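You operate a simulated robot arm through the tools that you are given. There is no shell and no other tool.

You are at the controls of a simulated robot arm. One attempt, no reset.

JOB
Wipe both lenses clean and put them on the pass shelf.
Fine: the two on the lens mat; use the blue cloth and put it back where it lay; the pass shelf is the green one marked GOOD. What is to be rubbed or washed off counts as gone when no trace of it is left.

It is judged by the outcome, as a careful person would: the job done as asked, and still so three seconds after it is handed in. It fails if anything else is knocked over, pushed out of place, dropped, spilled or broken. Flat cloth is picked up by pressing the open fingertips on it (5 to 10 N) and closing them slowly along it; thin cloth reads only 2 to 8 mm in the jaws.

ROBOT AND FRAMES
A 7-joint arm with a two-finger parallel gripper, fixed in place. Base frame: the origin is at the foot of the arm, x ahead of it, y to its left, z up; the work surface is at about z = 900. Units: mm, degrees, N and s.
With the tool pointing down near the work surface it reaches from about 380 to 900 mm from the base axis. Its first joint turns from -143.0 to 143.0 degrees. Payload 3 kg.
The tool frame sits at the grasp point between the pads (the TCP): z along the fingers, y along the line on which they close. The tips reach 30 mm beyond it. Largest opening 94 mm; finger width 28, thickness 10; the body of the gripper, 50 by 96 mm, starts 55 mm behind the TCP.
Orientation is that of the tool frame in the base frame, as a unit quaternion [x, y, z, w]. With the fingers straight down and closing along the base's y, the tool's x points along the base's -x, its y along +y and its z along -z.

CONTROLS
- The arm moves only by the tool drive_tool. Its argument "increments" is a list of rows, each a list of 7 numbers: the shift along the base's x, y, z in units of 20 mm (1.0 is 20 mm), then the turn, a rotation vector about the base's x, y, z in units of 8 degrees (1.0 is 8 degrees), then the finger opening in m, from 0 to 0.094. In form: [[x, y, z, ax, ay, az, fingers], ...]. A call has 1 to 20 rows; each row shifts and turns the commanded pose from where the row before left it. A call with a number of a shift or a turn outside -1 to 1 is refused whole. Rows are played at 5 a second. More than 50 mm and 8.6 degrees between two rows, or a gripper value outside its range, and nothing of the call is played. Where a pose cannot be reached the arm comes as near as it can. A force on the tool above 40 N (or 10 N above the force at the start of the call, whichever is more), or a blocked arm, ends the call early, and 0.2 s more pass. The fingers move at their own pace (about 72 mm/s each) and stop on an object; they squeeze with about 21 N. The grip force told is the motor's: it shows also when the fingers shut on nothing. Time passes only in rows, and 0.2 s behind the last, so rows that do not move let the fingers close. It gives the time, the measured TCP pose, the force on the tool (base axes), the opening and the grip force at its end, in the units of the frame above (readings bear some noise), with the torque about the TCP (base axes, N m) and any sound that the robot's microphone picked up.
- Cameras (640 x 400 px; columns grow to the right, rows downward): "scene" is fixed at [37.2, -505.7, 1687.3]; the picture's right is [0.72, -0.69, 0.00], its down [-0.36, -0.38, -0.85] and it looks along [0.59, 0.62, -0.53] (base axes); focal length 372 px, centre (320, 200). "wrist" rides on the gripper at [76, 14, -103] in the tool frame; the picture's right is [-0.18, 0.98, 0.00], its down [-0.75, -0.14, -0.64] and it looks along [-0.63, -0.12, 0.77] (tool axes); focal length 243 px, centre (320, 200). There is no depth. A picture from a camera that has moved, and an enlarged one, comes with that camera's place and axes in the base frame and with its lens. The place of the scene camera against the robot may be out by one fixed shift of up to 25 mm in any direction.
- grab_frame(camera): a new picture of that camera. No time passes.
- inspect(camera, box): a new picture of the part [left, top, right, bottom] of that camera's present view, enlarged. No time passes.
- sign_off(): hands the job in; it is judged then, once.

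Places have to be worked out from the pictures, the camera data and where the tool is seen. Open the gripper and draw the arm clear of the work before you hand the job in, unless the task says otherwise.

The tools are called after ">>>" by a JSON object that holds its "fn" and its "kwargs". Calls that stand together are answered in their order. drive_tool: Moves the arm, as the interface text tells. Its arguments: {"type":"object","properties":{"increments":{"type":"array"}},"required":["increments"]} The other tools are called the same way: grab_frame (camera) takes a picture; inspect (camera, box) takes an enlarged picture of a part of a camera's view; sign_off () hands the job in.

At the start:

```text
t: 0.0
tcp_pos: [619.6, 231.3, 1195.5]
ee_rot: [0.0, 1.0, 0.001, 0.0]
wrist_force: [0.8, -0.2, 0.2]
moment: [0.0, -0.01, 0.03]
opening: 94.0
grip_force: 0.1
```

scene: 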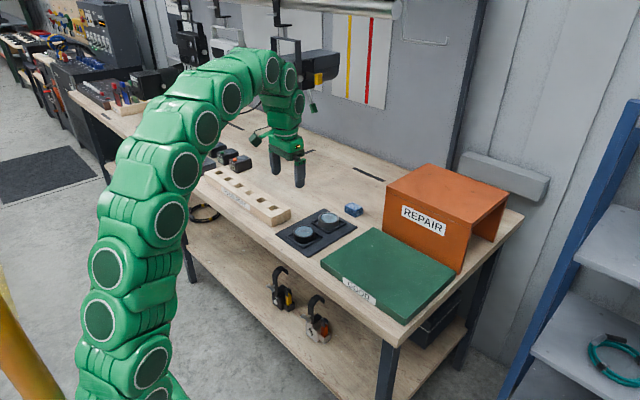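
wrist: 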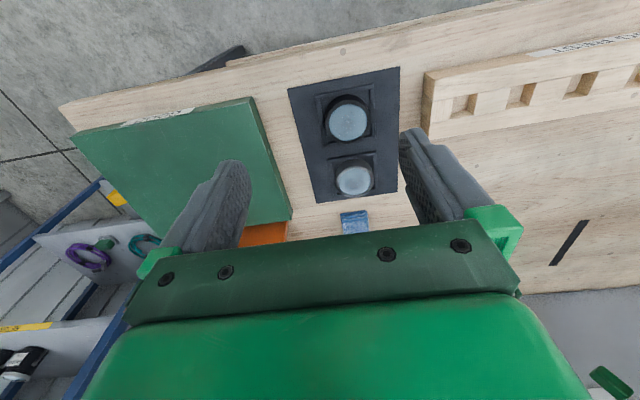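

I start by taking close-up views of the mat, the cloth and the shelf to find where things are.

>>> {"fn": "inspect", "kwargs": {"camera": "scene", "box": [260, 180, 420, 280]}}

>>> {"fn": "inspect", "kwargs": {"camera": "wrist", "box": [270, 60, 430, 240]}}

>>> {"fn": "inspect", "kwargs": {"camera": "scene", "box": [310, 160, 540, 330]}}

```text
4.00 times, centred on (340, 230) of scene
camera zoom: at [37.2, -505.7, 1687.3], right [0.72, -0.69, 0.0], down [-0.36, -0.38, -0.85], along [0.59, 0.62, -0.53], focal length 1489 px, centre (240, 80)
```

zoom: 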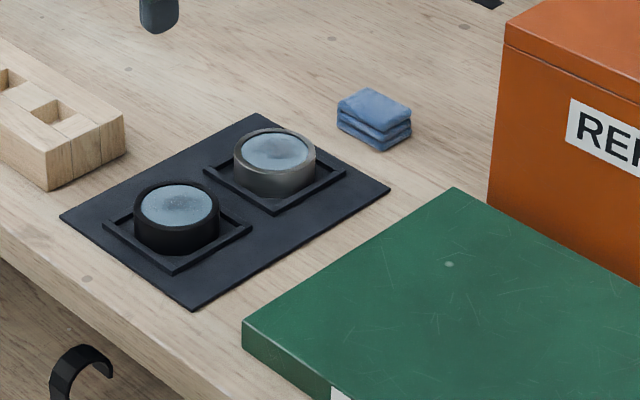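

```text
2.22 times, centred on (350, 150) of wrist
camera zoom: at [542.7, 244.6, 1296.6], right [0.18, 0.98, 0.0], down [0.75, -0.14, 0.64], along [0.63, -0.12, -0.77], focal length 539 px, centre (253, 311)
```

zoom: 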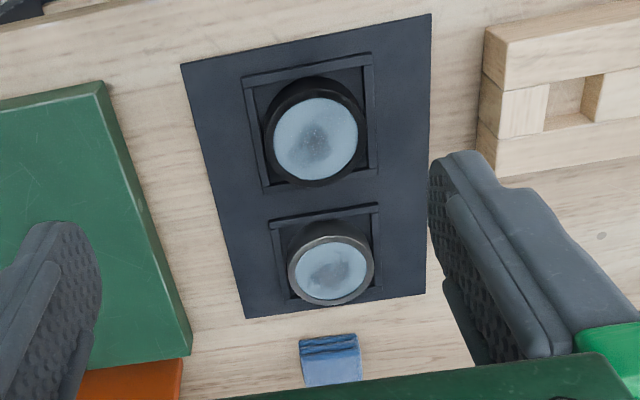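

```text
2.35 times, centred on (425, 245) of scene
camera zoom: at [37.2, -505.7, 1687.3], right [0.72, -0.69, 0.0], down [-0.36, -0.38, -0.85], along [0.59, 0.62, -0.53], focal length 876 px, centre (73, 94)
```

zoom: 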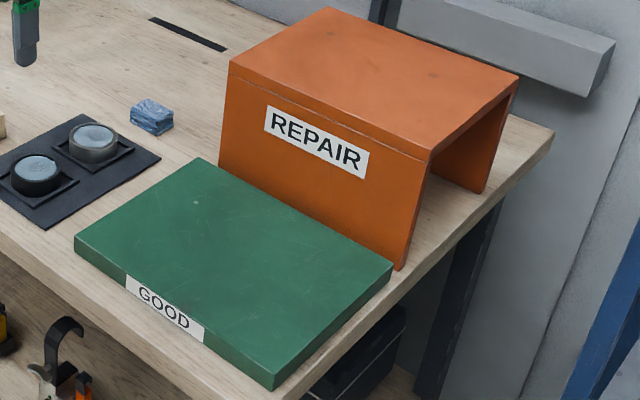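

The two lenses sit at about (700, 258) and (811, 259), and the folded cloth is near (931, 250), which is at the far edge of reach. I'm moving over the mat at a safe height for a closer look at the cloth and lenses.

>>> {"fn": "drive_tool", "kwargs": {"increments": [[1, 0.1, 0, 0, 0, 0, 0.094], [1, 0.1, 0, 0, 0, 0, 0.094], [1, 0.1, -0.5, 0, 0, 0, 0.094], [1, 0.1, -0.5, 0, 0, 0, 0.094], [1, 0.1, -0.5, 0, 0, 0, 0.094], [1, 0.1, -0.5, 0, 0, 0, 0.094], [1, 0.1, -0.5, 0, 0, 0, 0.094], [1, 0.1, -0.5, 0, 0, 0, 0.094], [0, 0, 0, 0, 0, 0, 0.094]]}}

```text
t: 2.0
tcp_pos: [780.3, 247.6, 1131.9]
ee_rot: [0.0, 1.0, -0.001, 0.0]
wrist_force: [-1.0, -1.2, -1.4]
moment: [-0.03, 0.04, 0.0]
opening: 94.0
grip_force: 0.0
```

The tool is now at (780, 248, 1132). I'll take pictures from here.

>>> {"fn": "grab_frame", "kwargs": {"camera": "wrist"}}

>>> {"fn": "grab_frame", "kwargs": {"camera": "scene"}}

```text
taken
camera wrist: at [702.7, 260.4, 1235.4], right [0.18, 0.98, 0.0], down [0.75, -0.14, 0.64], along [0.63, -0.12, -0.77], focal length 243 px, centre (320, 200)
```

wrist: 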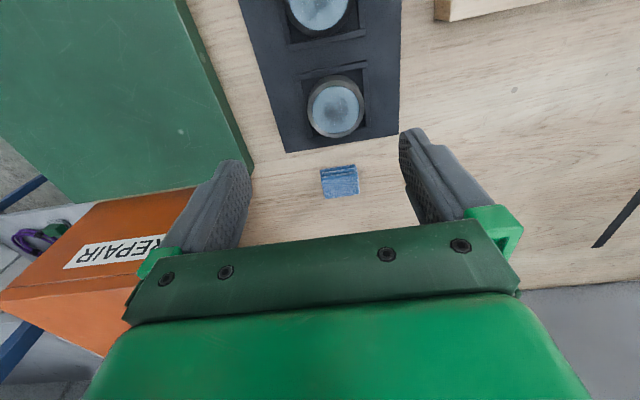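

```text
taken
```

scene: 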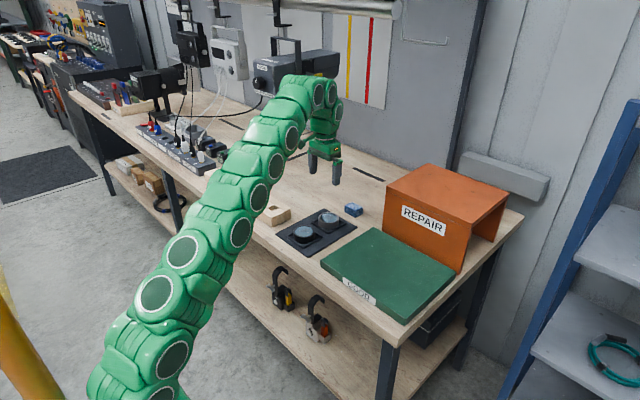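

>>> {"fn": "inspect", "kwargs": {"camera": "wrist", "box": [270, 60, 430, 210]}}

>>> {"fn": "inspect", "kwargs": {"camera": "scene", "box": [330, 190, 378, 220]}}

>>> {"fn": "inspect", "kwargs": {"camera": "wrist", "box": [0, 0, 320, 200]}}

```text
2.67 times, centred on (350, 135) of wrist
camera zoom: at [702.7, 260.4, 1235.4], right [0.18, 0.98, 0.0], down [0.75, -0.14, 0.64], along [0.63, -0.12, -0.77], focal length 647 px, centre (240, 373)
```

zoom: 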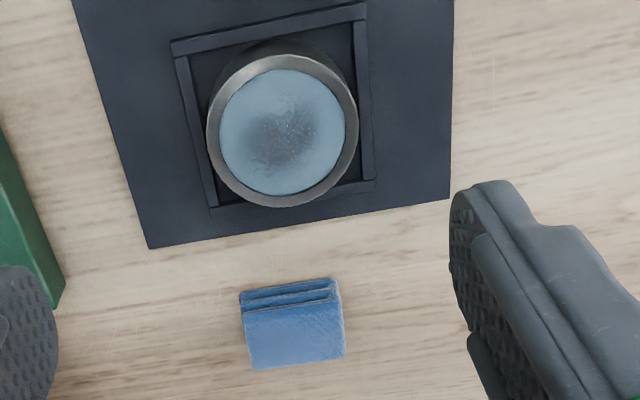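

```text
13.33 times, centred on (354, 205) of scene
camera zoom: at [37.2, -505.7, 1687.3], right [0.72, -0.69, 0.0], down [-0.36, -0.38, -0.85], along [0.59, 0.62, -0.53], focal length 4964 px, centre (-133, 133)
```

zoom: 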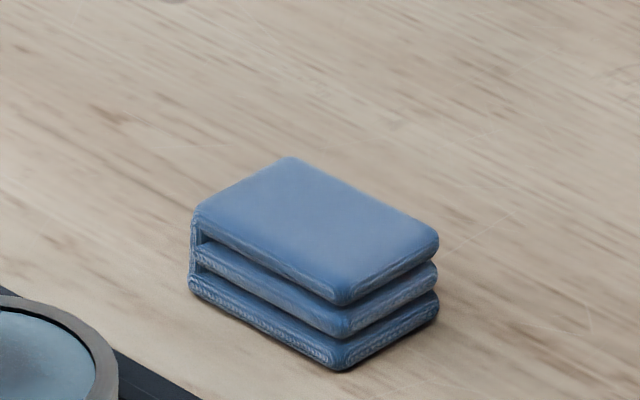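

```text
2.00 times, centred on (160, 100) of wrist
camera zoom: at [702.7, 260.4, 1235.4], right [0.18, 0.98, 0.0], down [0.75, -0.14, 0.64], along [0.63, -0.12, -0.77], focal length 485 px, centre (640, 400)
```

zoom: 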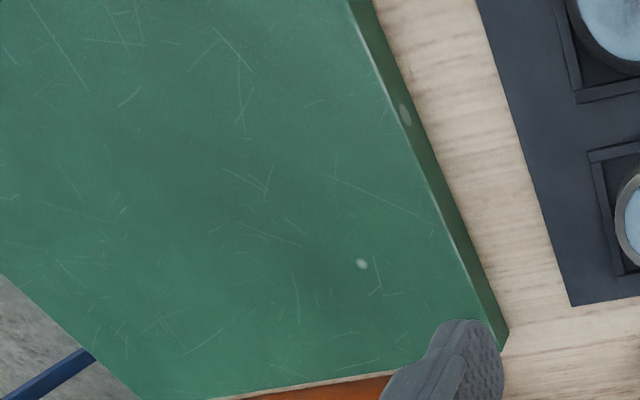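

The cloth block measures about 56 (y) × 42 (x) × 22 mm, centred near (936, 249). The silver lens is at (811, 259), with its top around z = 930. I'm testing reach with the tool tilted outward, staying well above everything.

>>> {"fn": "drive_tool", "kwargs": {"increments": [[0.9, 0.05, -0.5, 0, -1, 0, 0.094], [0.9, 0.05, -0.5, 0, -1, 0, 0.094], [0.9, 0, -0.5, 0, -0.5, 0, 0.094], [0.9, 0, -0.5, 0, 0, 0, 0.094], [0.9, 0, -0.5, 0, 0, 0, 0.094], [0.9, 0, -0.5, 0, 0, 0, 0.094], [0.9, 0, -0.5, 0, 0, 0, 0.094], [0.5, 0, -0.5, 0, 0, 0, 0.094], [0, 0, 0, 0, 0, 0, 0.094]]}}

```text
t: 4.0
tcp_pos: [916.8, 248.9, 1053.7]
ee_rot: [0.001, 0.985, 0.0, 0.174]
wrist_force: [0.1, 0.1, -0.2]
moment: [0.01, -0.01, 0.01]
opening: 94.1
grip_force: 0.1
```

Reached (917, 249, 1054) with a 20° tilt. I'm checking the view of the cloth from here.

>>> {"fn": "grab_frame", "kwargs": {"camera": "wrist"}}

>>> {"fn": "inspect", "kwargs": {"camera": "wrist", "box": [250, 100, 400, 200]}}

>>> {"fn": "grab_frame", "kwargs": {"camera": "scene"}}

```text
taken
camera wrist: at [809.8, 263.4, 1124.1], right [0.17, 0.98, 0.06], down [0.49, -0.14, 0.86], along [0.86, -0.12, -0.5], focal length 243 px, centre (320, 200)
```

wrist: 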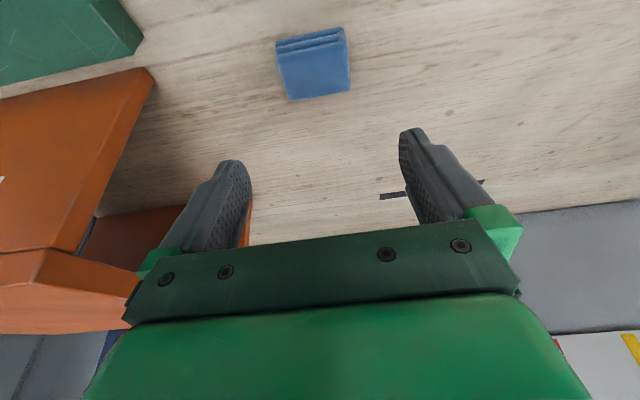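

```text
4.00 times, centred on (325, 150) of wrist
camera zoom: at [809.8, 263.4, 1124.1], right [0.17, 0.98, 0.06], down [0.49, -0.14, 0.86], along [0.86, -0.12, -0.5], focal length 970 px, centre (300, 400)
```

zoom: 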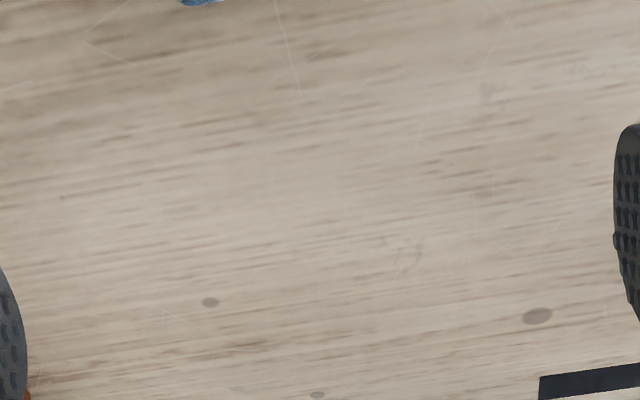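

```text
taken
```

scene: 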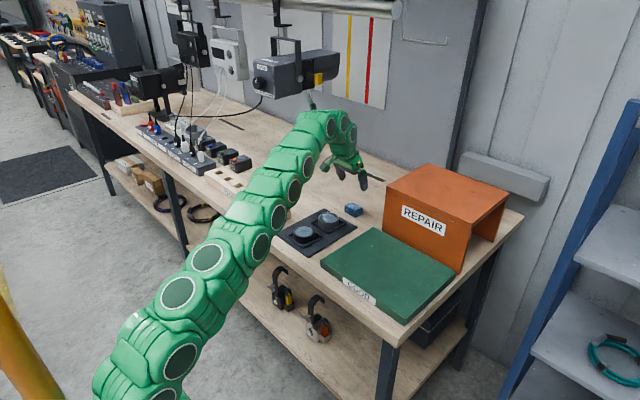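

>>> {"fn": "inspect", "kwargs": {"camera": "wrist", "box": [240, 10, 400, 110]}}

```text
4.00 times, centred on (320, 60) of wrist
camera zoom: at [809.8, 263.4, 1124.1], right [0.17, 0.98, 0.06], down [0.49, -0.14, 0.86], along [0.86, -0.12, -0.5], focal length 970 px, centre (320, 760)
```

zoom: 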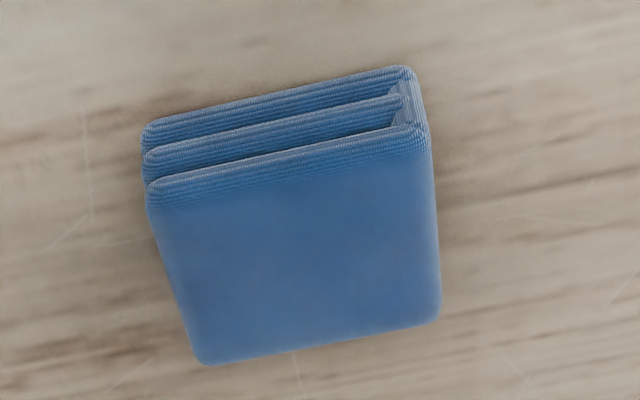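

The cloth spans x 916–958 and y 222–278, with its top near z = 922 and its edges in line with the base axes. I'm lowering in stages with the fingers straddling it in y.

>>> {"fn": "drive_tool", "kwargs": {"increments": [[0.1, 0.05, -0.8, 0, 0, 0, 0.094], [0.1, 0, -0.8, 0, 0, 0, 0.094], [0.1, 0, -0.8, 0, 0, 0, 0.094], [0.1, 0, -0.8, 0, 0, 0, 0.094], [0, 0, -0.6, 0, 0, 0, 0.094], [0, 0, 0, 0, 0, 0, 0.094]]}}

>>> {"fn": "grab_frame", "kwargs": {"camera": "wrist"}}

>>> {"fn": "grab_frame", "kwargs": {"camera": "scene"}}

```text
t: 5.4
tcp_pos: [923.5, 251.6, 977.8]
ee_rot: [0.0, 0.985, 0.0, 0.173]
wrist_force: [0.3, -0.2, 0.2]
moment: [-0.01, 0.01, -0.01]
opening: 94.1
grip_force: 0.1
```

```text
taken
camera wrist: at [816.3, 264.7, 1047.7], right [0.17, 0.98, 0.06], down [0.49, -0.14, 0.86], along [0.85, -0.12, -0.51], focal length 243 px, centre (320, 200)
```

wrist: 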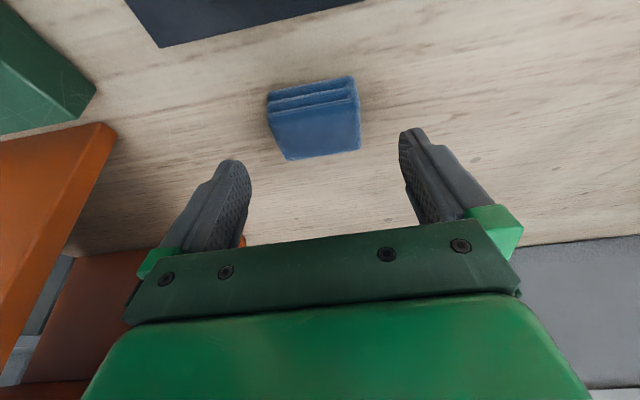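

```text
taken
```

scene: 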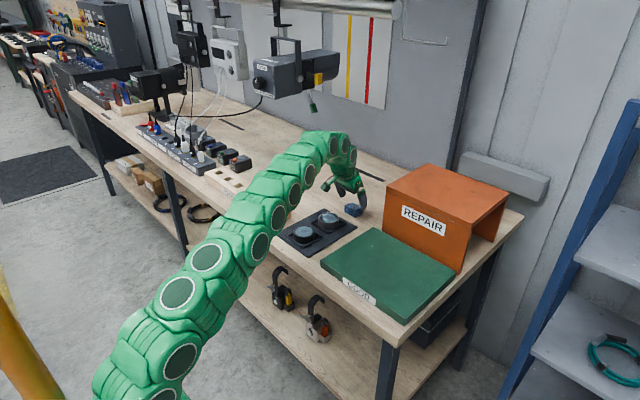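

Clear on both sides so far. I'm lowering to TCP z ≈ 940, so the tips stop about 7 mm off the table, then checking before closing.

>>> {"fn": "drive_tool", "kwargs": {"increments": [[0.05, -0.05, -0.5, 0, 0, 0, 0.094], [0.05, 0, -0.5, 0, 0, 0, 0.094], [0, 0, -0.5, 0, 0, 0, 0.094], [0, 0, -0.4, 0, 0, 0, 0.094], [0, 0, 0, 0, 0, 0, 0.094]]}}

>>> {"fn": "grab_frame", "kwargs": {"camera": "wrist"}}

>>> {"fn": "inspect", "kwargs": {"camera": "scene", "box": [300, 150, 420, 240]}}

```text
t: 6.6
tcp_pos: [923.8, 247.3, 938.3]
ee_rot: [0.0, 0.985, 0.0, 0.173]
wrist_force: [-0.4, 0.7, 0.1]
moment: [-0.02, -0.02, -0.03]
opening: 93.9
grip_force: 0.1
```

```text
taken
camera wrist: at [817.9, 262.0, 1008.9], right [0.17, 0.98, 0.06], down [0.49, -0.14, 0.86], along [0.85, -0.12, -0.51], focal length 243 px, centre (320, 200)
```

wrist: 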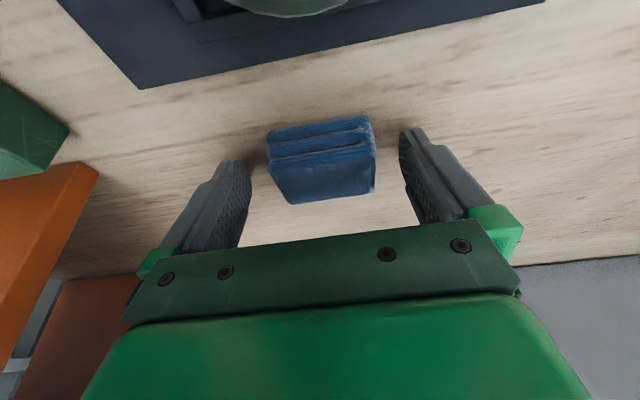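

```text
4.44 times, centred on (360, 195) of scene
camera zoom: at [37.2, -505.7, 1687.3], right [0.72, -0.69, 0.0], down [-0.36, -0.38, -0.85], along [0.59, 0.62, -0.53], focal length 1655 px, centre (142, 222)
```

zoom: 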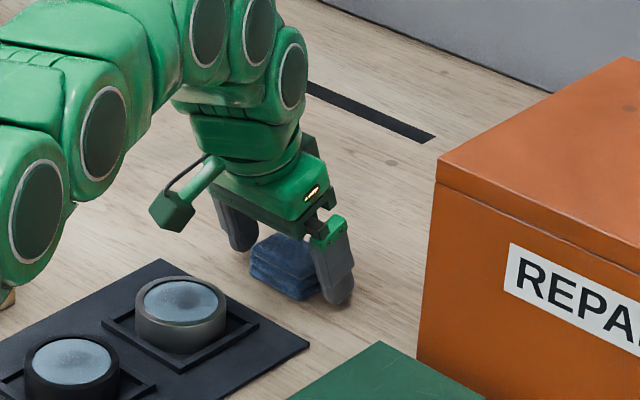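

The cloth is centred between the fingers. I'm nudging +2 mm in y and closing gradually, watching the grip.

>>> {"fn": "drive_tool", "kwargs": {"increments": [[0.05, 0.1, 0, 0, 0, 0, 0.08], [0, 0, 0, 0, 0, 0, 0.07], [0, 0, 0, 0, 0, 0, 0.062], [0, 0, 0, 0, 0, 0, 0.056], [0, 0, 0, 0, 0, 0, 0.052], [0, 0, 0, 0, 0, 0, 0.048]]}}

>>> {"fn": "grab_frame", "kwargs": {"camera": "wrist"}}

```text
t: 8.0
tcp_pos: [927.1, 250.8, 940.1]
ee_rot: [0.0, 0.985, 0.0, 0.173]
wrist_force: [0.4, 0.7, 2.9]
moment: [0.05, -0.01, 0.0]
opening: 59.0
grip_force: 21.0
```

```text
taken
camera wrist: at [819.2, 264.3, 1010.0], right [0.17, 0.98, 0.06], down [0.49, -0.14, 0.86], along [0.86, -0.12, -0.5], focal length 243 px, centre (320, 200)
```

wrist: 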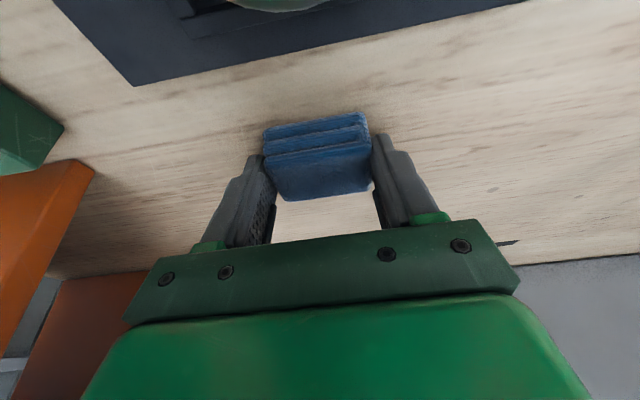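

The fingers stopped at 59 mm with 21 N, so the cloth block is gripped. I'm lifting it straight up and checking that it comes along.

>>> {"fn": "drive_tool", "kwargs": {"increments": [[0, 0, 0.5, 0, 0, 0, 0.045], [0, 0, 1, 0, 0, 0, 0.045], [0, 0, 1, 0, 0, 0, 0.045], [0, 0, 1, 0, 0, 0, 0.045], [0, 0, 0, 0, 0, 0, 0.045]]}}

>>> {"fn": "grab_frame", "kwargs": {"camera": "wrist"}}

>>> {"fn": "inspect", "kwargs": {"camera": "scene", "box": [280, 150, 400, 250]}}

```text
t: 9.2
tcp_pos: [927.9, 248.6, 1010.8]
ee_rot: [0.0, 0.985, 0.0, 0.173]
wrist_force: [0.7, -1.0, 0.3]
moment: [0.01, -0.01, -0.02]
opening: 59.0
grip_force: 20.9
```

```text
taken
camera wrist: at [820.2, 264.3, 1081.5], right [0.17, 0.98, 0.06], down [0.49, -0.14, 0.86], along [0.86, -0.12, -0.5], focal length 243 px, centre (320, 200)
```

wrist: 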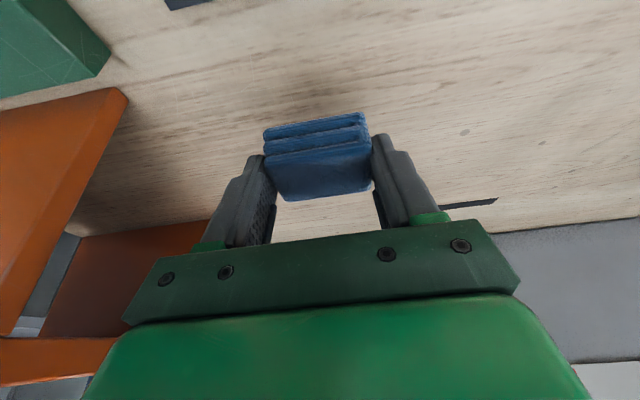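

```text
4.00 times, centred on (340, 200) of scene
camera zoom: at [37.2, -505.7, 1687.3], right [0.72, -0.69, 0.0], down [-0.36, -0.38, -0.85], along [0.59, 0.62, -0.53], focal length 1489 px, centre (240, 200)
```

zoom: 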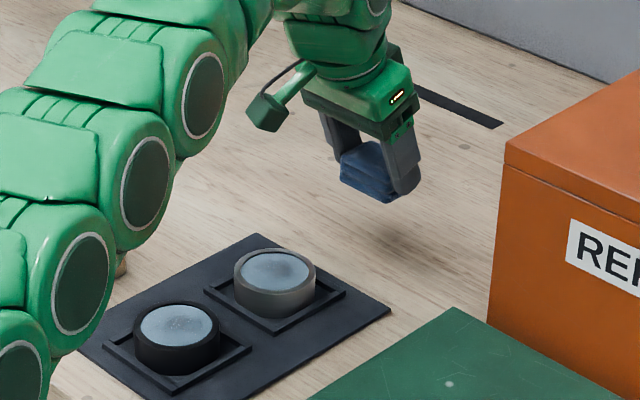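

The cloth is firmly held and lifted. I'm carrying it over the silver lens with its underside about 40 mm above the lens.

>>> {"fn": "drive_tool", "kwargs": {"increments": [[-0.9, 0.1, 0, 0, 0, 0, 0.045], [-0.9, 0.1, 0, 0, 0, 0, 0.045], [-0.9, 0.1, 0, 0, 0, 0, 0.045], [-0.9, 0.1, 0, 0, 0, 0, 0.045], [-0.9, 0.05, 0, 0, 0, 0, 0.045], [-0.9, 0, 0, 0, 0, 0, 0.045], [-0.9, 0, 0, 0, 0, 0, 0.045], [0, 0, 0, 0, 0, 0, 0.045]]}}

>>> {"fn": "grab_frame", "kwargs": {"camera": "wrist"}}

>>> {"fn": "inspect", "kwargs": {"camera": "scene", "box": [260, 160, 380, 260]}}

```text
t: 11.0
tcp_pos: [801.6, 259.4, 1009.5]
ee_rot: [0.0, 0.985, 0.0, 0.174]
wrist_force: [0.3, -0.2, -0.1]
moment: [-0.03, 0.02, 0.02]
opening: 58.8
grip_force: 20.9
```

```text
taken
camera wrist: at [693.8, 273.5, 1079.9], right [0.17, 0.98, 0.06], down [0.49, -0.14, 0.86], along [0.86, -0.12, -0.5], focal length 243 px, centre (320, 200)
```

wrist: 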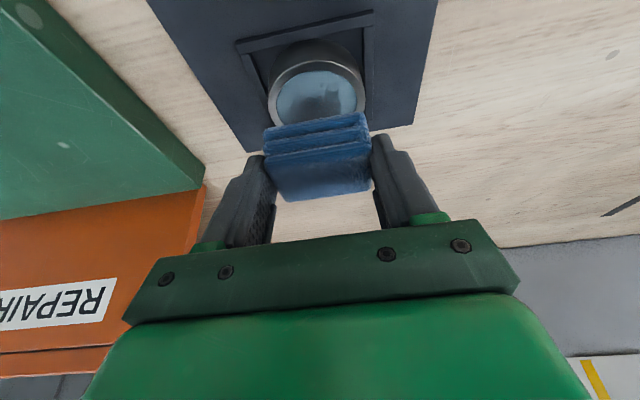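

```text
4.00 times, centred on (320, 210) of scene
camera zoom: at [37.2, -505.7, 1687.3], right [0.72, -0.69, 0.0], down [-0.36, -0.38, -0.85], along [0.59, 0.62, -0.53], focal length 1489 px, centre (320, 160)
```

zoom: 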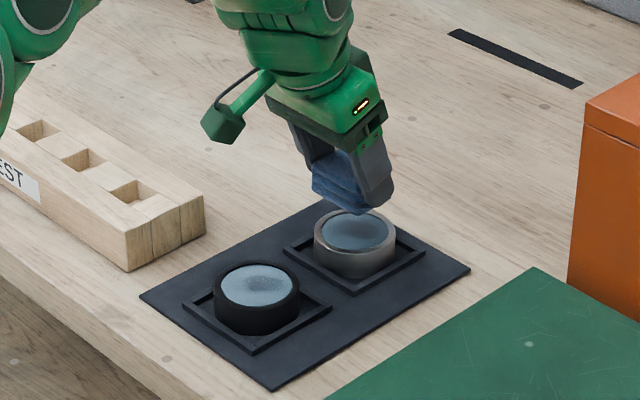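

Positioned over the silver lens. I'm descending most of the way, then going in small steps to find contact by force.

>>> {"fn": "drive_tool", "kwargs": {"increments": [[0, 0, -0.6, 0, 0, 0, 0.045], [0, 0, -0.6, 0, 0, 0, 0.045], [0, 0, -0.4, 0, 0, 0, 0.045], [0, 0, 0, 0, 0, 0, 0.045]]}}

>>> {"fn": "grab_frame", "kwargs": {"camera": "wrist"}}

>>> {"fn": "inspect", "kwargs": {"camera": "scene", "box": [290, 170, 370, 250]}}

```text
t: 12.0
tcp_pos: [801.7, 259.0, 979.1]
ee_rot: [0.0, 0.985, 0.0, 0.174]
wrist_force: [0.5, 0.8, -0.8]
moment: [-0.01, 0.01, -0.02]
opening: 59.2
grip_force: 21.4
```

```text
taken
camera wrist: at [694.7, 272.7, 1049.1], right [0.17, 0.98, 0.06], down [0.49, -0.14, 0.86], along [0.85, -0.12, -0.5], focal length 243 px, centre (320, 200)
```

wrist: 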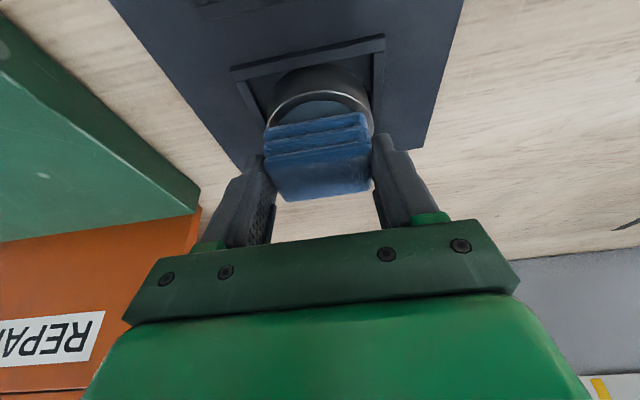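

```text
5.00 times, centred on (330, 210) of scene
camera zoom: at [37.2, -505.7, 1687.3], right [0.72, -0.69, 0.0], down [-0.36, -0.38, -0.85], along [0.59, 0.62, -0.53], focal length 1862 px, centre (270, 150)
```

zoom: 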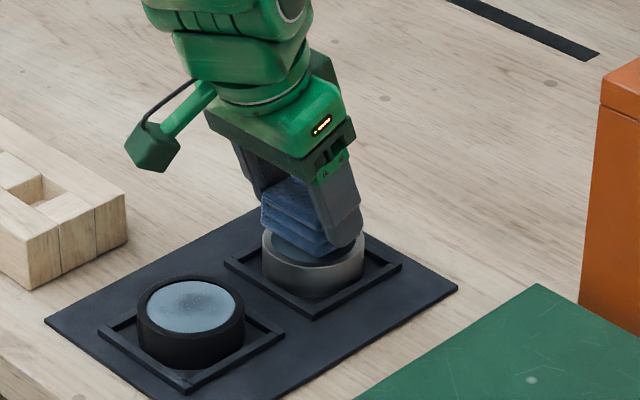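

The cloth is just above the lens rim. I'm stepping down 1–2 mm at a time to feel contact.

>>> {"fn": "drive_tool", "kwargs": {"increments": [[0, 0, -0.1, 0, 0, 0, 0.045], [0, 0, -0.1, 0, 0, 0, 0.045], [0, 0, 0, 0, 0, 0, 0.045]]}}

```text
t: 12.8
tcp_pos: [800.9, 259.7, 973.5]
ee_rot: [0.0, 0.985, 0.0, 0.175]
wrist_force: [0.1, -0.1, 0.1]
moment: [-0.01, 0.0, 0.0]
opening: 59.0
grip_force: 21.1
```

>>> {"fn": "drive_tool", "kwargs": {"increments": [[0, 0, -0.1, 0, 0, 0, 0.045], [0, 0, -0.05, 0, 0, 0, 0.045], [0, 0, 0, 0, 0, 0, 0.045]]}}

```text
t: 13.6
tcp_pos: [801.6, 260.8, 970.2]
ee_rot: [0.0, 0.985, 0.001, 0.174]
wrist_force: [-0.2, 0.0, -1.0]
moment: [-0.01, 0.02, 0.02]
opening: 59.1
grip_force: 20.7
```

No contact force yet at z ≈ 971, so I'm continuing down in small steps.

>>> {"fn": "drive_tool", "kwargs": {"increments": [[0, 0, -0.05, 0, 0, 0, 0.045], [0, 0, -0.05, 0, 0, 0, 0.045], [0, 0, 0, 0, 0, 0, 0.045]]}}

```text
t: 14.4
tcp_pos: [801.8, 260.6, 970.0]
ee_rot: [0.0, 0.985, 0.001, 0.174]
wrist_force: [1.9, 1.5, 20.3]
moment: [0.06, -0.2, 0.02]
opening: 58.9
grip_force: 21.0
```

Contact at about 20 N, with the moment showing it is centred under the cloth. I'm easing off to a lighter pressure and making small back-and-forth strokes.

>>> {"fn": "drive_tool", "kwargs": {"increments": [[0, 0, 0.04, 0, 0, 0, 0.045], [0.25, 0, 0, 0, 0, 0, 0.045], [0.25, 0, 0, 0, 0, 0, 0.045], [-0.25, 0, 0, 0, 0, 0, 0.045], [-0.25, 0, 0, 0, 0, 0, 0.045]]}}

```text
t: 15.6
tcp_pos: [799.4, 260.3, 968.9]
ee_rot: [0.0, 0.985, -0.001, 0.173]
wrist_force: [6.1, -0.9, 16.7]
moment: [-0.08, -0.35, -0.02]
opening: 58.7
grip_force: 20.3
```

Light rubbing works, with about 6 N of friction. I'm easing up slightly and running a full raster over the glass at ±16 mm in x and ±8 mm in y.

>>> {"fn": "drive_tool", "kwargs": {"increments": [[0.4, 0, 0.03, 0, 0, 0, 0.045], [0.4, 0, 0, 0, 0, 0, 0.045], [0, 0.4, 0, 0, 0, 0, 0.045], [-0.4, 0, 0, 0, 0, 0, 0.045], [-0.4, 0, 0, 0, 0, 0, 0.045], [-0.4, 0, 0, 0, 0, 0, 0.045], [-0.4, 0, 0, 0, 0, 0, 0.045], [0, -0.4, 0, 0, 0, 0, 0.045], [0.4, 0, 0, 0, 0, 0, 0.045], [0.4, 0, 0, 0, 0, 0, 0.045], [0.4, 0, 0, 0, 0, 0, 0.045], [0.4, 0, 0, 0, 0, 0, 0.045], [0, -0.4, 0, 0, 0, 0, 0.045], [-0.4, 0, 0, 0, 0, 0, 0.045], [-0.4, 0, 0, 0, 0, 0, 0.045], [-0.4, 0, 0, 0, 0, 0, 0.045], [-0.4, 0, 0, 0, 0, 0, 0.045], [0.4, 0.2, 0, 0, 0, 0, 0.045], [0.4, 0.2, 0, 0, 0, 0, 0.045]]}}

>>> {"fn": "grab_frame", "kwargs": {"camera": "wrist"}}

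>>> {"fn": "inspect", "kwargs": {"camera": "scene", "box": [290, 170, 370, 250]}}

```text
t: 19.6
tcp_pos: [799.8, 260.2, 971.2]
ee_rot: [0.0, 0.985, 0.001, 0.173]
wrist_force: [-0.2, -0.3, 0.5]
moment: [-0.03, 0.03, -0.04]
opening: 59.1
grip_force: 20.7
```

```text
taken
camera wrist: at [692.8, 274.1, 1040.9], right [0.17, 0.98, 0.06], down [0.49, -0.14, 0.86], along [0.85, -0.12, -0.51], focal length 243 px, centre (320, 200)
```

wrist: 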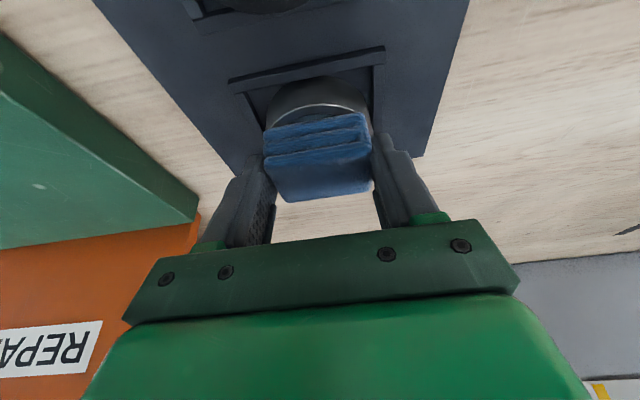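

```text
5.00 times, centred on (330, 210) of scene
camera zoom: at [37.2, -505.7, 1687.3], right [0.72, -0.69, 0.0], down [-0.36, -0.38, -0.85], along [0.59, 0.62, -0.53], focal length 1862 px, centre (270, 150)
```

zoom: 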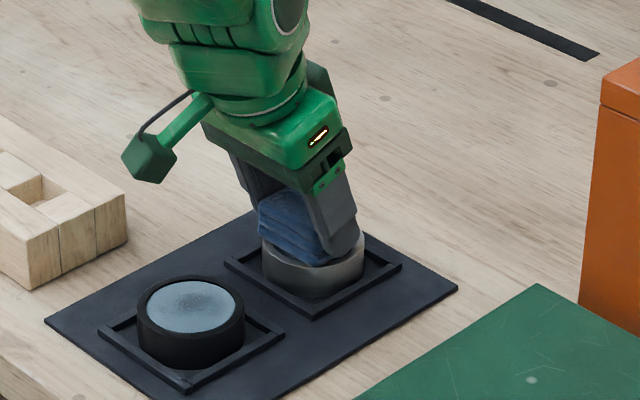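

Pressure is back to zero at this height. I'm lifting and shifting +x to look at the glass and see what the wiping has done.

>>> {"fn": "drive_tool", "kwargs": {"increments": [[0, 0, 1, 0, 0, 0, 0.045], [0.5, 0, 1, 0, 0, 0, 0.045], [1, 0, 0.5, 0, 0, 0, 0.045], [1, 0, 0.5, 0, 0, 0, 0.045], [0, 0, 0, 0, 0, 0, 0.045]]}}

>>> {"fn": "inspect", "kwargs": {"camera": "wrist", "box": [220, 0, 420, 125]}}

>>> {"fn": "inspect", "kwargs": {"camera": "scene", "box": [280, 200, 350, 250]}}

```text
t: 20.8
tcp_pos: [852.0, 259.7, 1030.0]
ee_rot: [0.0, 0.985, 0.0, 0.174]
wrist_force: [0.9, 0.3, -0.2]
moment: [0.0, -0.01, 0.02]
opening: 58.8
grip_force: 21.0
```

```text
3.20 times, centred on (320, 62) of wrist
camera zoom: at [744.5, 273.1, 1099.2], right [0.17, 0.98, 0.06], down [0.49, -0.14, 0.86], along [0.86, -0.12, -0.5], focal length 776 px, centre (320, 640)
```

zoom: 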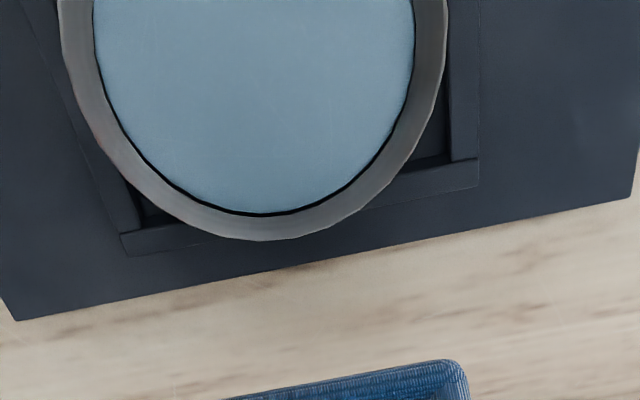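

```text
8.00 times, centred on (315, 225) of scene
camera zoom: at [37.2, -505.7, 1687.3], right [0.72, -0.69, 0.0], down [-0.36, -0.38, -0.85], along [0.59, 0.62, -0.53], focal length 2978 px, centre (360, 0)
```

zoom: 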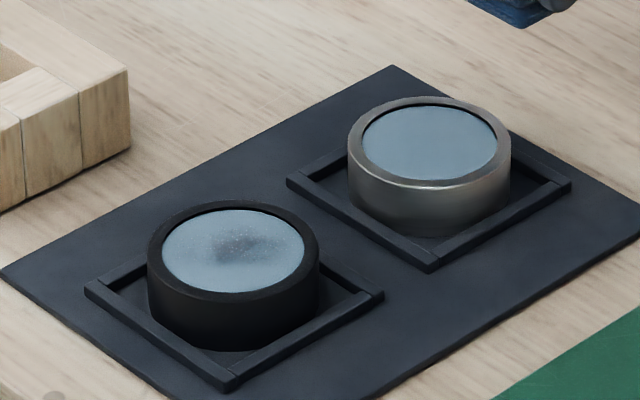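

The silver lens looks much cleaner already. I'm getting a higher-magnification view to check for faint traces.

>>> {"fn": "inspect", "kwargs": {"camera": "scene", "box": [320, 208, 346, 226]}}

>>> {"fn": "drive_tool", "kwargs": {"increments": [[-0.8, 0, 0, 0, 0, 0, 0.045], [0, 0, 0, 0, 0, 0, 0.045]]}}

>>> {"fn": "inspect", "kwargs": {"camera": "wrist", "box": [240, 0, 400, 100]}}

```text
16.00 times, centred on (333, 217) of scene
camera zoom: at [37.2, -505.7, 1687.3], right [0.72, -0.69, 0.0], down [-0.36, -0.38, -0.85], along [0.59, 0.62, -0.53], focal length 5957 px, centre (112, -72)
```

zoom: 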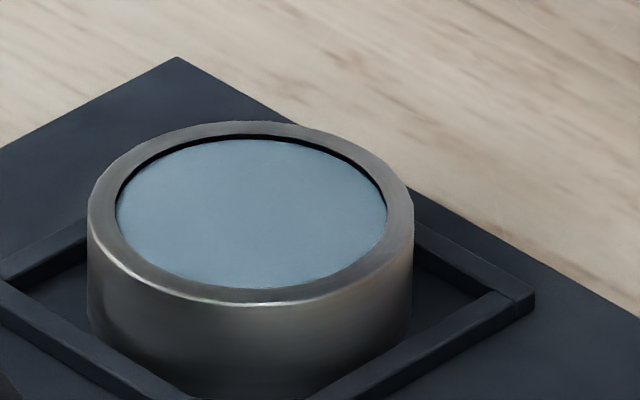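

```text
t: 21.4
tcp_pos: [834.9, 258.9, 1029.0]
ee_rot: [0.001, 0.985, 0.0, 0.174]
wrist_force: [0.5, 0.3, 0.5]
moment: [0.0, -0.03, 0.01]
opening: 58.9
grip_force: 20.2
```

```text
4.00 times, centred on (320, 50) of wrist
camera zoom: at [727.7, 272.5, 1100.1], right [0.17, 0.98, 0.06], down [0.49, -0.14, 0.86], along [0.86, -0.12, -0.5], focal length 970 px, centre (320, 800)
```

zoom: 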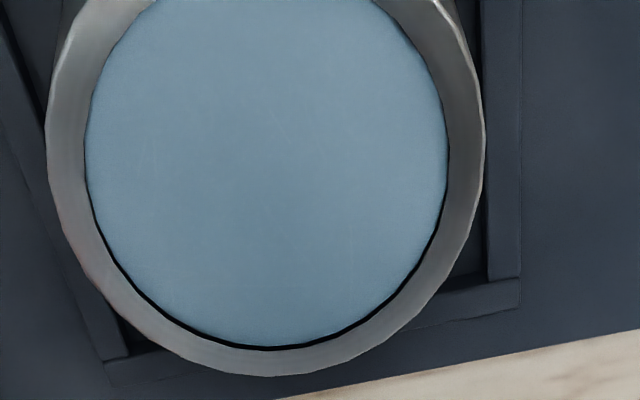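

It looks clean, but I'll make a second firm pass with cross strokes so no faint residue is left.

>>> {"fn": "drive_tool", "kwargs": {"increments": [[-0.85, 0, 0, 0, 0, 0, 0.045], [-0.85, 0, -0.5, 0, 0, 0, 0.045], [0, 0, -1, 0, 0, 0, 0.045], [0, 0, -1, 0, 0, 0, 0.045], [0, 0, -0.4, 0, 0, 0, 0.045], [0, 0, -0.1, 0, 0, 0, 0.045], [0, 0, -0.04, 0, 0, 0, 0.045], [0, 0, 0, 0, 0, 0, 0.045]]}}

```text
t: 23.2
tcp_pos: [799.2, 259.6, 970.5]
ee_rot: [0.0, 0.985, -0.001, 0.175]
wrist_force: [1.2, -3.3, 16.7]
moment: [-0.22, -0.03, -0.01]
opening: 59.0
grip_force: 21.1
```

Pressing at about 17 N; I'm easing up slightly and running the second raster.

>>> {"fn": "drive_tool", "kwargs": {"increments": [[0, 0.4, 0.015, 0, 0, 0, 0.045], [0.4, 0, 0, 0, 0, 0, 0.045], [0.4, 0, 0, 0, 0, 0, 0.045], [0, -0.4, 0, 0, 0, 0, 0.045], [0, -0.4, 0, 0, 0, 0, 0.045], [-0.4, 0, 0, 0, 0, 0, 0.045], [0, 0.4, 0, 0, 0, 0, 0.045], [0, 0.4, 0, 0, 0, 0, 0.045], [-0.4, 0, 0, 0, 0, 0, 0.045], [0, -0.4, 0, 0, 0, 0, 0.045], [0, -0.4, 0, 0, 0, 0, 0.045], [-0.4, 0, 0, 0, 0, 0, 0.045], [0, 0.4, 0, 0, 0, 0, 0.045], [0, 0.4, 0, 0, 0, 0, 0.045], [-0.4, 0, 0, 0, 0, 0, 0.045], [0, -0.4, 0, 0, 0, 0, 0.045], [0, -0.4, 0, 0, 0, 0, 0.045], [0.4, 0.2, 0, 0, 0, 0, 0.045], [0.4, 0.2, 0, 0, 0, 0, 0.045]]}}

```text
t: 27.2
tcp_pos: [801.0, 259.1, 970.1]
ee_rot: [0.0, 0.985, -0.001, 0.172]
wrist_force: [0.0, 0.0, -0.2]
moment: [-0.01, 0.0, 0.02]
opening: 58.8
grip_force: 20.7
```

>>> {"fn": "inspect", "kwargs": {"camera": "wrist", "box": [220, 90, 420, 215]}}

>>> {"fn": "drive_tool", "kwargs": {"increments": [[0, 0, -0.04, 0, 0, 0, 0.045], [0.4, 0, 0, 0, 0, 0, 0.045], [0, 0, 0, 0, 0, 0, 0.045]]}}

```text
3.20 times, centred on (320, 152) of wrist
camera zoom: at [692.4, 272.5, 1040.8], right [0.17, 0.98, 0.06], down [0.49, -0.14, 0.86], along [0.85, -0.12, -0.51], focal length 776 px, centre (320, 352)
```

zoom: 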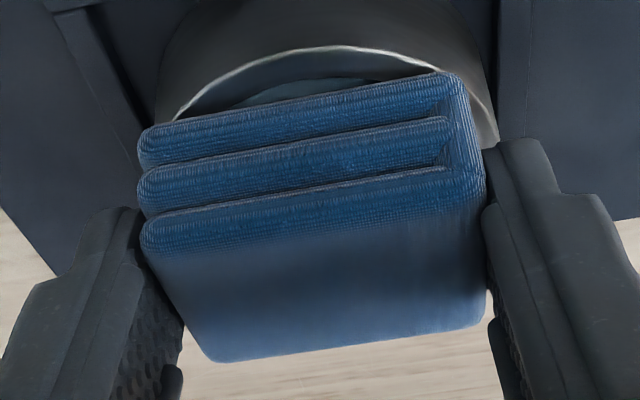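

```text
t: 28.0
tcp_pos: [808.0, 259.8, 969.8]
ee_rot: [0.0, 0.985, 0.001, 0.174]
wrist_force: [1.3, 3.8, 12.5]
moment: [0.02, 0.12, -0.05]
opening: 59.0
grip_force: 20.6
```

At this height the pressure is about 12 N, which is good. I'm running one more raster here under firm contact, then inspecting.

>>> {"fn": "drive_tool", "kwargs": {"increments": [[0.4, 0.4, 0, 0, 0, 0, 0.045], [-0.4, 0, 0, 0, 0, 0, 0.045], [-0.4, 0, 0, 0, 0, 0, 0.045], [-0.4, 0, 0, 0, 0, 0, 0.045], [-0.4, 0, 0, 0, 0, 0, 0.045], [0, -0.4, 0, 0, 0, 0, 0.045], [0.4, 0, 0, 0, 0, 0, 0.045], [0.4, 0, 0, 0, 0, 0, 0.045], [0.4, 0, 0, 0, 0, 0, 0.045], [0.4, 0, 0, 0, 0, 0, 0.045], [0, -0.4, 0, 0, 0, 0, 0.045], [-0.4, 0, 0, 0, 0, 0, 0.045], [-0.4, 0, 0, 0, 0, 0, 0.045], [-0.4, 0, 0, 0, 0, 0, 0.045], [-0.4, 0, 0, 0, 0, 0, 0.045], [0.4, 0.2, 0, 0, 0, 0, 0.045], [0.4, 0.2, 0, 0, 0, 0, 0.045]]}}

>>> {"fn": "drive_tool", "kwargs": {"increments": [[0, 0, 1, 0, 0, 0, 0.045], [0.5, 0, 1, 0, 0, 0, 0.045], [1, 0, 1, 0, 0, 0, 0.045], [0.3, 0, 0, 0, 0, 0, 0.045], [0, 0, 0, 0, 0, 0, 0.045]]}}

>>> {"fn": "inspect", "kwargs": {"camera": "wrist", "box": [240, 0, 400, 100]}}

>>> {"fn": "inspect", "kwargs": {"camera": "scene", "box": [320, 208, 346, 226]}}

```text
t: 31.6
tcp_pos: [800.6, 259.3, 969.5]
ee_rot: [0.0, 0.985, -0.001, 0.174]
wrist_force: [-13.5, -5.5, 32.2]
moment: [-0.45, 0.59, -0.03]
opening: 59.0
grip_force: 21.0
```

```text
t: 32.8
tcp_pos: [835.5, 259.4, 1027.5]
ee_rot: [-0.001, 0.985, 0.001, 0.174]
wrist_force: [-0.1, 0.2, -0.6]
moment: [0.01, -0.02, -0.02]
opening: 58.9
grip_force: 21.4
```

```text
4.00 times, centred on (320, 50) of wrist
camera zoom: at [727.6, 272.8, 1097.3], right [0.17, 0.98, 0.06], down [0.49, -0.14, 0.86], along [0.86, -0.12, -0.5], focal length 970 px, centre (320, 800)
```

zoom: 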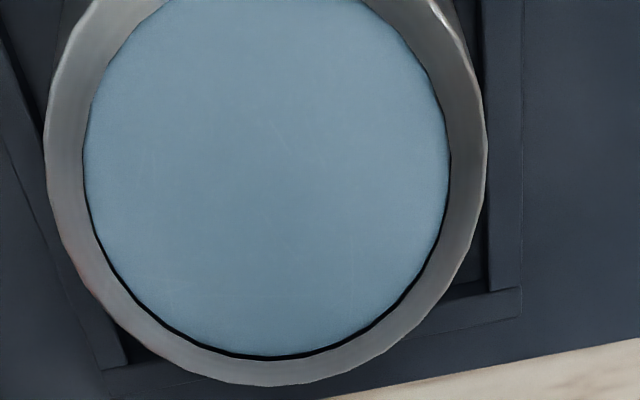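

```text
16.00 times, centred on (333, 217) of scene
camera zoom: at [37.2, -505.7, 1687.3], right [0.72, -0.69, 0.0], down [-0.36, -0.38, -0.85], along [0.59, 0.62, -0.53], focal length 5957 px, centre (112, -72)
```

zoom: 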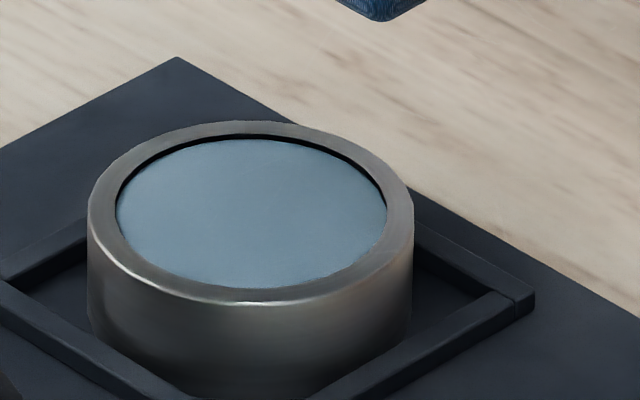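

The silver lens looks clean in both views. I'm moving over to the black lens, stopping short of it first to fix its centre from the wrist view.

>>> {"fn": "drive_tool", "kwargs": {"increments": [[-0.8, 0, 0, 0, 0, 0, 0.045], [-0.8, 0, 0, 0, 0, 0, 0.045], [-0.8, 0, 0, 0, 0, 0, 0.045], [-0.8, 0, 0, 0, 0, 0, 0.045], [-0.8, 0, 0, 0, 0, 0, 0.045], [-0.8, 0, 0, 0, 0, 0, 0.045], [-0.8, 0, 0, 0, 0, 0, 0.045], [0, 0, 0, 0, 0, 0, 0.045]]}}

>>> {"fn": "grab_frame", "kwargs": {"camera": "wrist"}}

>>> {"fn": "inspect", "kwargs": {"camera": "wrist", "box": [240, 0, 400, 100]}}

>>> {"fn": "grab_frame", "kwargs": {"camera": "scene"}}

```text
t: 34.6
tcp_pos: [723.8, 259.8, 1027.5]
ee_rot: [0.0, 0.985, 0.0, 0.174]
wrist_force: [0.0, 0.2, -0.4]
moment: [0.01, -0.01, 0.01]
opening: 58.5
grip_force: 20.9
```

```text
taken
camera wrist: at [616.8, 273.7, 1098.8], right [0.17, 0.98, 0.06], down [0.49, -0.14, 0.86], along [0.85, -0.12, -0.51], focal length 243 px, centre (320, 200)
```

wrist: 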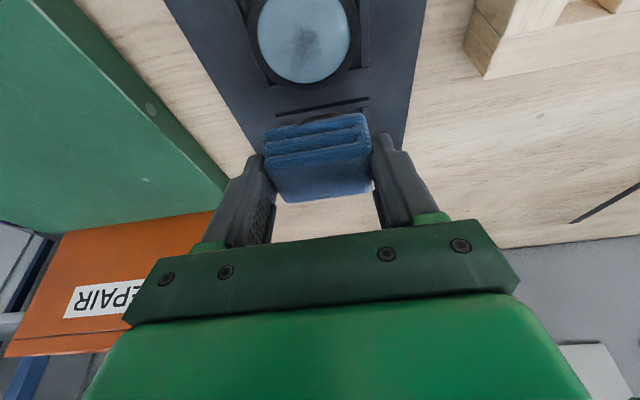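

```text
4.00 times, centred on (320, 50) of wrist
camera zoom: at [616.8, 273.7, 1098.8], right [0.17, 0.98, 0.06], down [0.49, -0.14, 0.86], along [0.85, -0.12, -0.51], focal length 970 px, centre (320, 800)
```

zoom: 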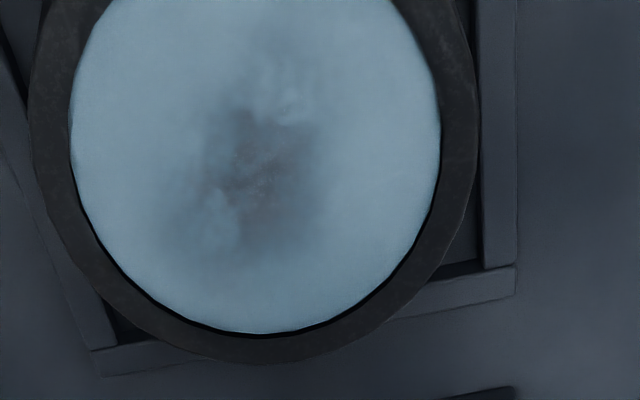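

```text
taken
```

scene: 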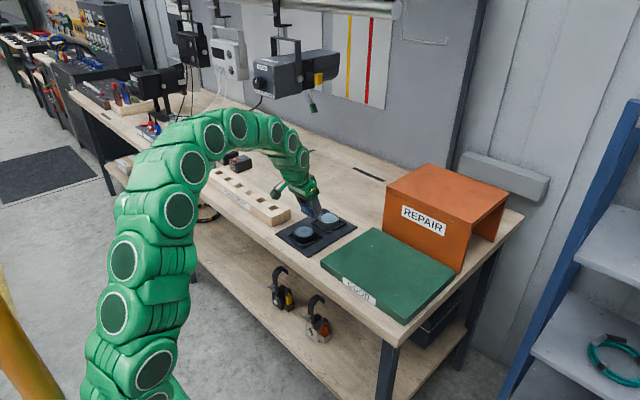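

The black lens centre works out at about (699, 259), with the smudge clearly visible. I'm moving over it and descending to just above contact.

>>> {"fn": "drive_tool", "kwargs": {"increments": [[-0.9, 0, 0, 0, 0, 0, 0.045], [-0.885, 0, -0.5, 0, 0, 0, 0.045], [0, 0, -0.8, 0, 0, 0, 0.045], [0, 0, -0.8, 0, 0, 0, 0.045], [0, 0, -0.6, 0, 0, 0, 0.045], [0, 0, 0, 0, 0, 0, 0.045]]}}

>>> {"fn": "inspect", "kwargs": {"camera": "scene", "box": [270, 180, 350, 260]}}

```text
t: 36.0
tcp_pos: [687.4, 259.9, 975.3]
ee_rot: [0.0, 0.985, -0.001, 0.173]
wrist_force: [-0.7, -0.8, -0.7]
moment: [0.02, 0.01, 0.0]
opening: 59.1
grip_force: 20.6
```

```text
5.00 times, centred on (310, 220) of scene
camera zoom: at [37.2, -505.7, 1687.3], right [0.72, -0.69, 0.0], down [-0.36, -0.38, -0.85], along [0.59, 0.62, -0.53], focal length 1862 px, centre (370, 100)
```

zoom: 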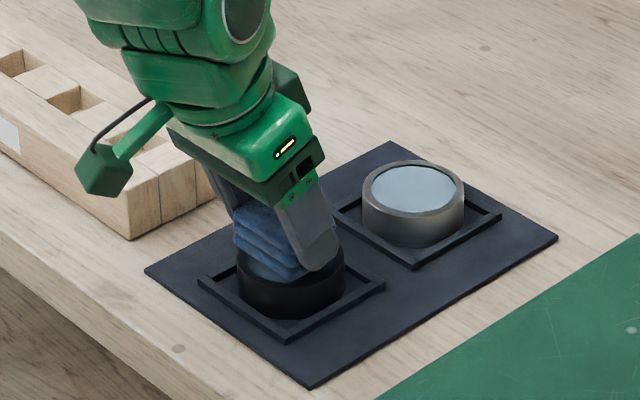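

Well positioned over the black lens. I'm stepping down gently to find contact.

>>> {"fn": "drive_tool", "kwargs": {"increments": [[0, 0, -0.1, 0, 0, 0, 0.045], [0, 0, -0.1, 0, 0, 0, 0.045], [0, 0, 0, 0, 0, 0, 0.045]]}}

>>> {"fn": "drive_tool", "kwargs": {"increments": [[0, 0, -0.06, 0, 0, 0, 0.045], [0, 0, 0, 0, 0, 0, 0.045]]}}

```text
t: 36.8
tcp_pos: [687.7, 261.2, 970.1]
ee_rot: [0.0, 0.985, 0.0, 0.173]
wrist_force: [0.2, 1.2, -0.3]
moment: [0.01, -0.03, 0.0]
opening: 58.9
grip_force: 20.6
```

```text
t: 37.4
tcp_pos: [688.1, 260.0, 970.9]
ee_rot: [0.0, 0.985, 0.0, 0.174]
wrist_force: [-0.2, 1.8, 5.3]
moment: [-0.12, 0.07, -0.02]
opening: 58.8
grip_force: 21.0
```

Contact at 5 N. I'm pressing slightly more and rastering over the black lens.

>>> {"fn": "drive_tool", "kwargs": {"increments": [[0.4, 0, -0.03, 0, 0, 0, 0.045], [0.4, 0, 0, 0, 0, 0, 0.045], [0, 0.4, 0, 0, 0, 0, 0.045], [-0.4, 0, 0, 0, 0, 0, 0.045], [-0.4, 0, 0, 0, 0, 0, 0.045], [-0.4, 0, 0, 0, 0, 0, 0.045], [-0.4, 0, 0, 0, 0, 0, 0.045], [0, -0.4, 0, 0, 0, 0, 0.045], [0.4, 0, 0, 0, 0, 0, 0.045], [0.4, 0, 0, 0, 0, 0, 0.045], [0.4, 0, 0, 0, 0, 0, 0.045], [0.4, 0, 0, 0, 0, 0, 0.045], [0, -0.4, 0, 0, 0, 0, 0.045], [-0.4, 0, 0, 0, 0, 0, 0.045], [-0.4, 0, 0, 0, 0, 0, 0.045], [-0.4, 0, 0, 0, 0, 0, 0.045], [-0.4, 0, 0, 0, 0, 0, 0.045], [0.4, 0.2, 0, 0, 0, 0, 0.045], [0.4, 0.2, 0, 0, 0, 0, 0.045]]}}

```text
t: 41.3
tcp_pos: [683.0, 256.6, 969.9]
ee_rot: [0.0, 0.985, 0.0, 0.173]
wrist_force: [-1.2, -1.0, 13.5]
moment: [-0.3, 0.13, -0.01]
opening: 58.9
grip_force: 21.4
stopped in row 19: the force on the tool passed its limit at 44 N (the readings are from after the stop); the commanded pose is now the measured one
```

The last row hit the force limit from a friction spike. I'm lifting off and inspecting the lens and cloth.

>>> {"fn": "drive_tool", "kwargs": {"increments": [[0, 0, 0.5, 0, 0, 0, 0.045], [0, 0, 1, 0, 0, 0, 0.045], [0.9, 0.1, 1, 0, 0, 0, 0.045], [1, 0.1, 0.5, 0, 0, 0, 0.045], [0, 0, 0, 0, 0, 0, 0.045]]}}

>>> {"fn": "inspect", "kwargs": {"camera": "wrist", "box": [240, 0, 400, 100]}}

>>> {"fn": "grab_frame", "kwargs": {"camera": "wrist"}}

>>> {"fn": "inspect", "kwargs": {"camera": "scene", "box": [280, 200, 350, 250]}}

```text
t: 42.5
tcp_pos: [721.0, 258.5, 1027.9]
ee_rot: [-0.001, 0.985, -0.001, 0.172]
wrist_force: [0.0, 0.3, 0.1]
moment: [0.03, -0.02, -0.01]
opening: 59.2
grip_force: 20.6
```

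```text
4.00 times, centred on (320, 50) of wrist
camera zoom: at [613.6, 273.1, 1099.9], right [0.17, 0.98, 0.06], down [0.49, -0.14, 0.86], along [0.85, -0.12, -0.51], focal length 970 px, centre (320, 800)
```

zoom: 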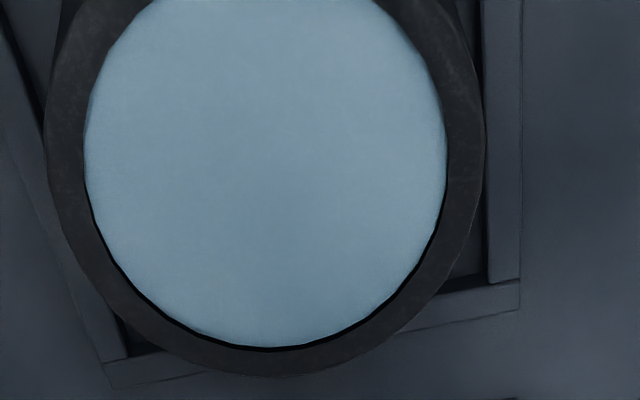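

```text
taken
camera wrist: at [613.6, 273.1, 1099.9], right [0.17, 0.98, 0.06], down [0.49, -0.14, 0.86], along [0.85, -0.12, -0.51], focal length 243 px, centre (320, 200)
```

wrist: 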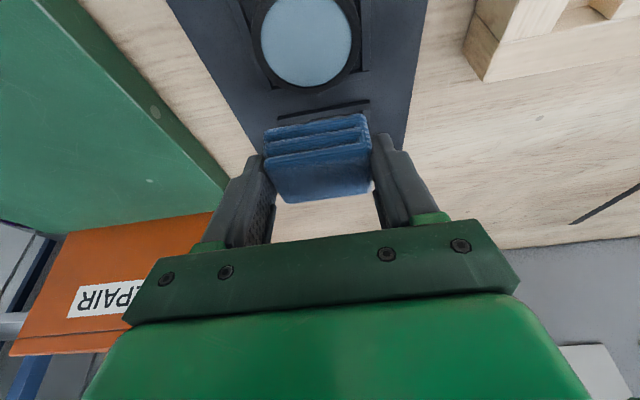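

```text
8.00 times, centred on (315, 225) of scene
camera zoom: at [37.2, -505.7, 1687.3], right [0.72, -0.69, 0.0], down [-0.36, -0.38, -0.85], along [0.59, 0.62, -0.53], focal length 2978 px, centre (360, 0)
```

zoom: 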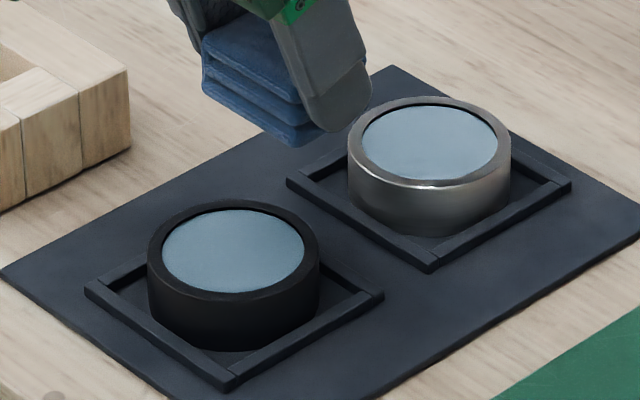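

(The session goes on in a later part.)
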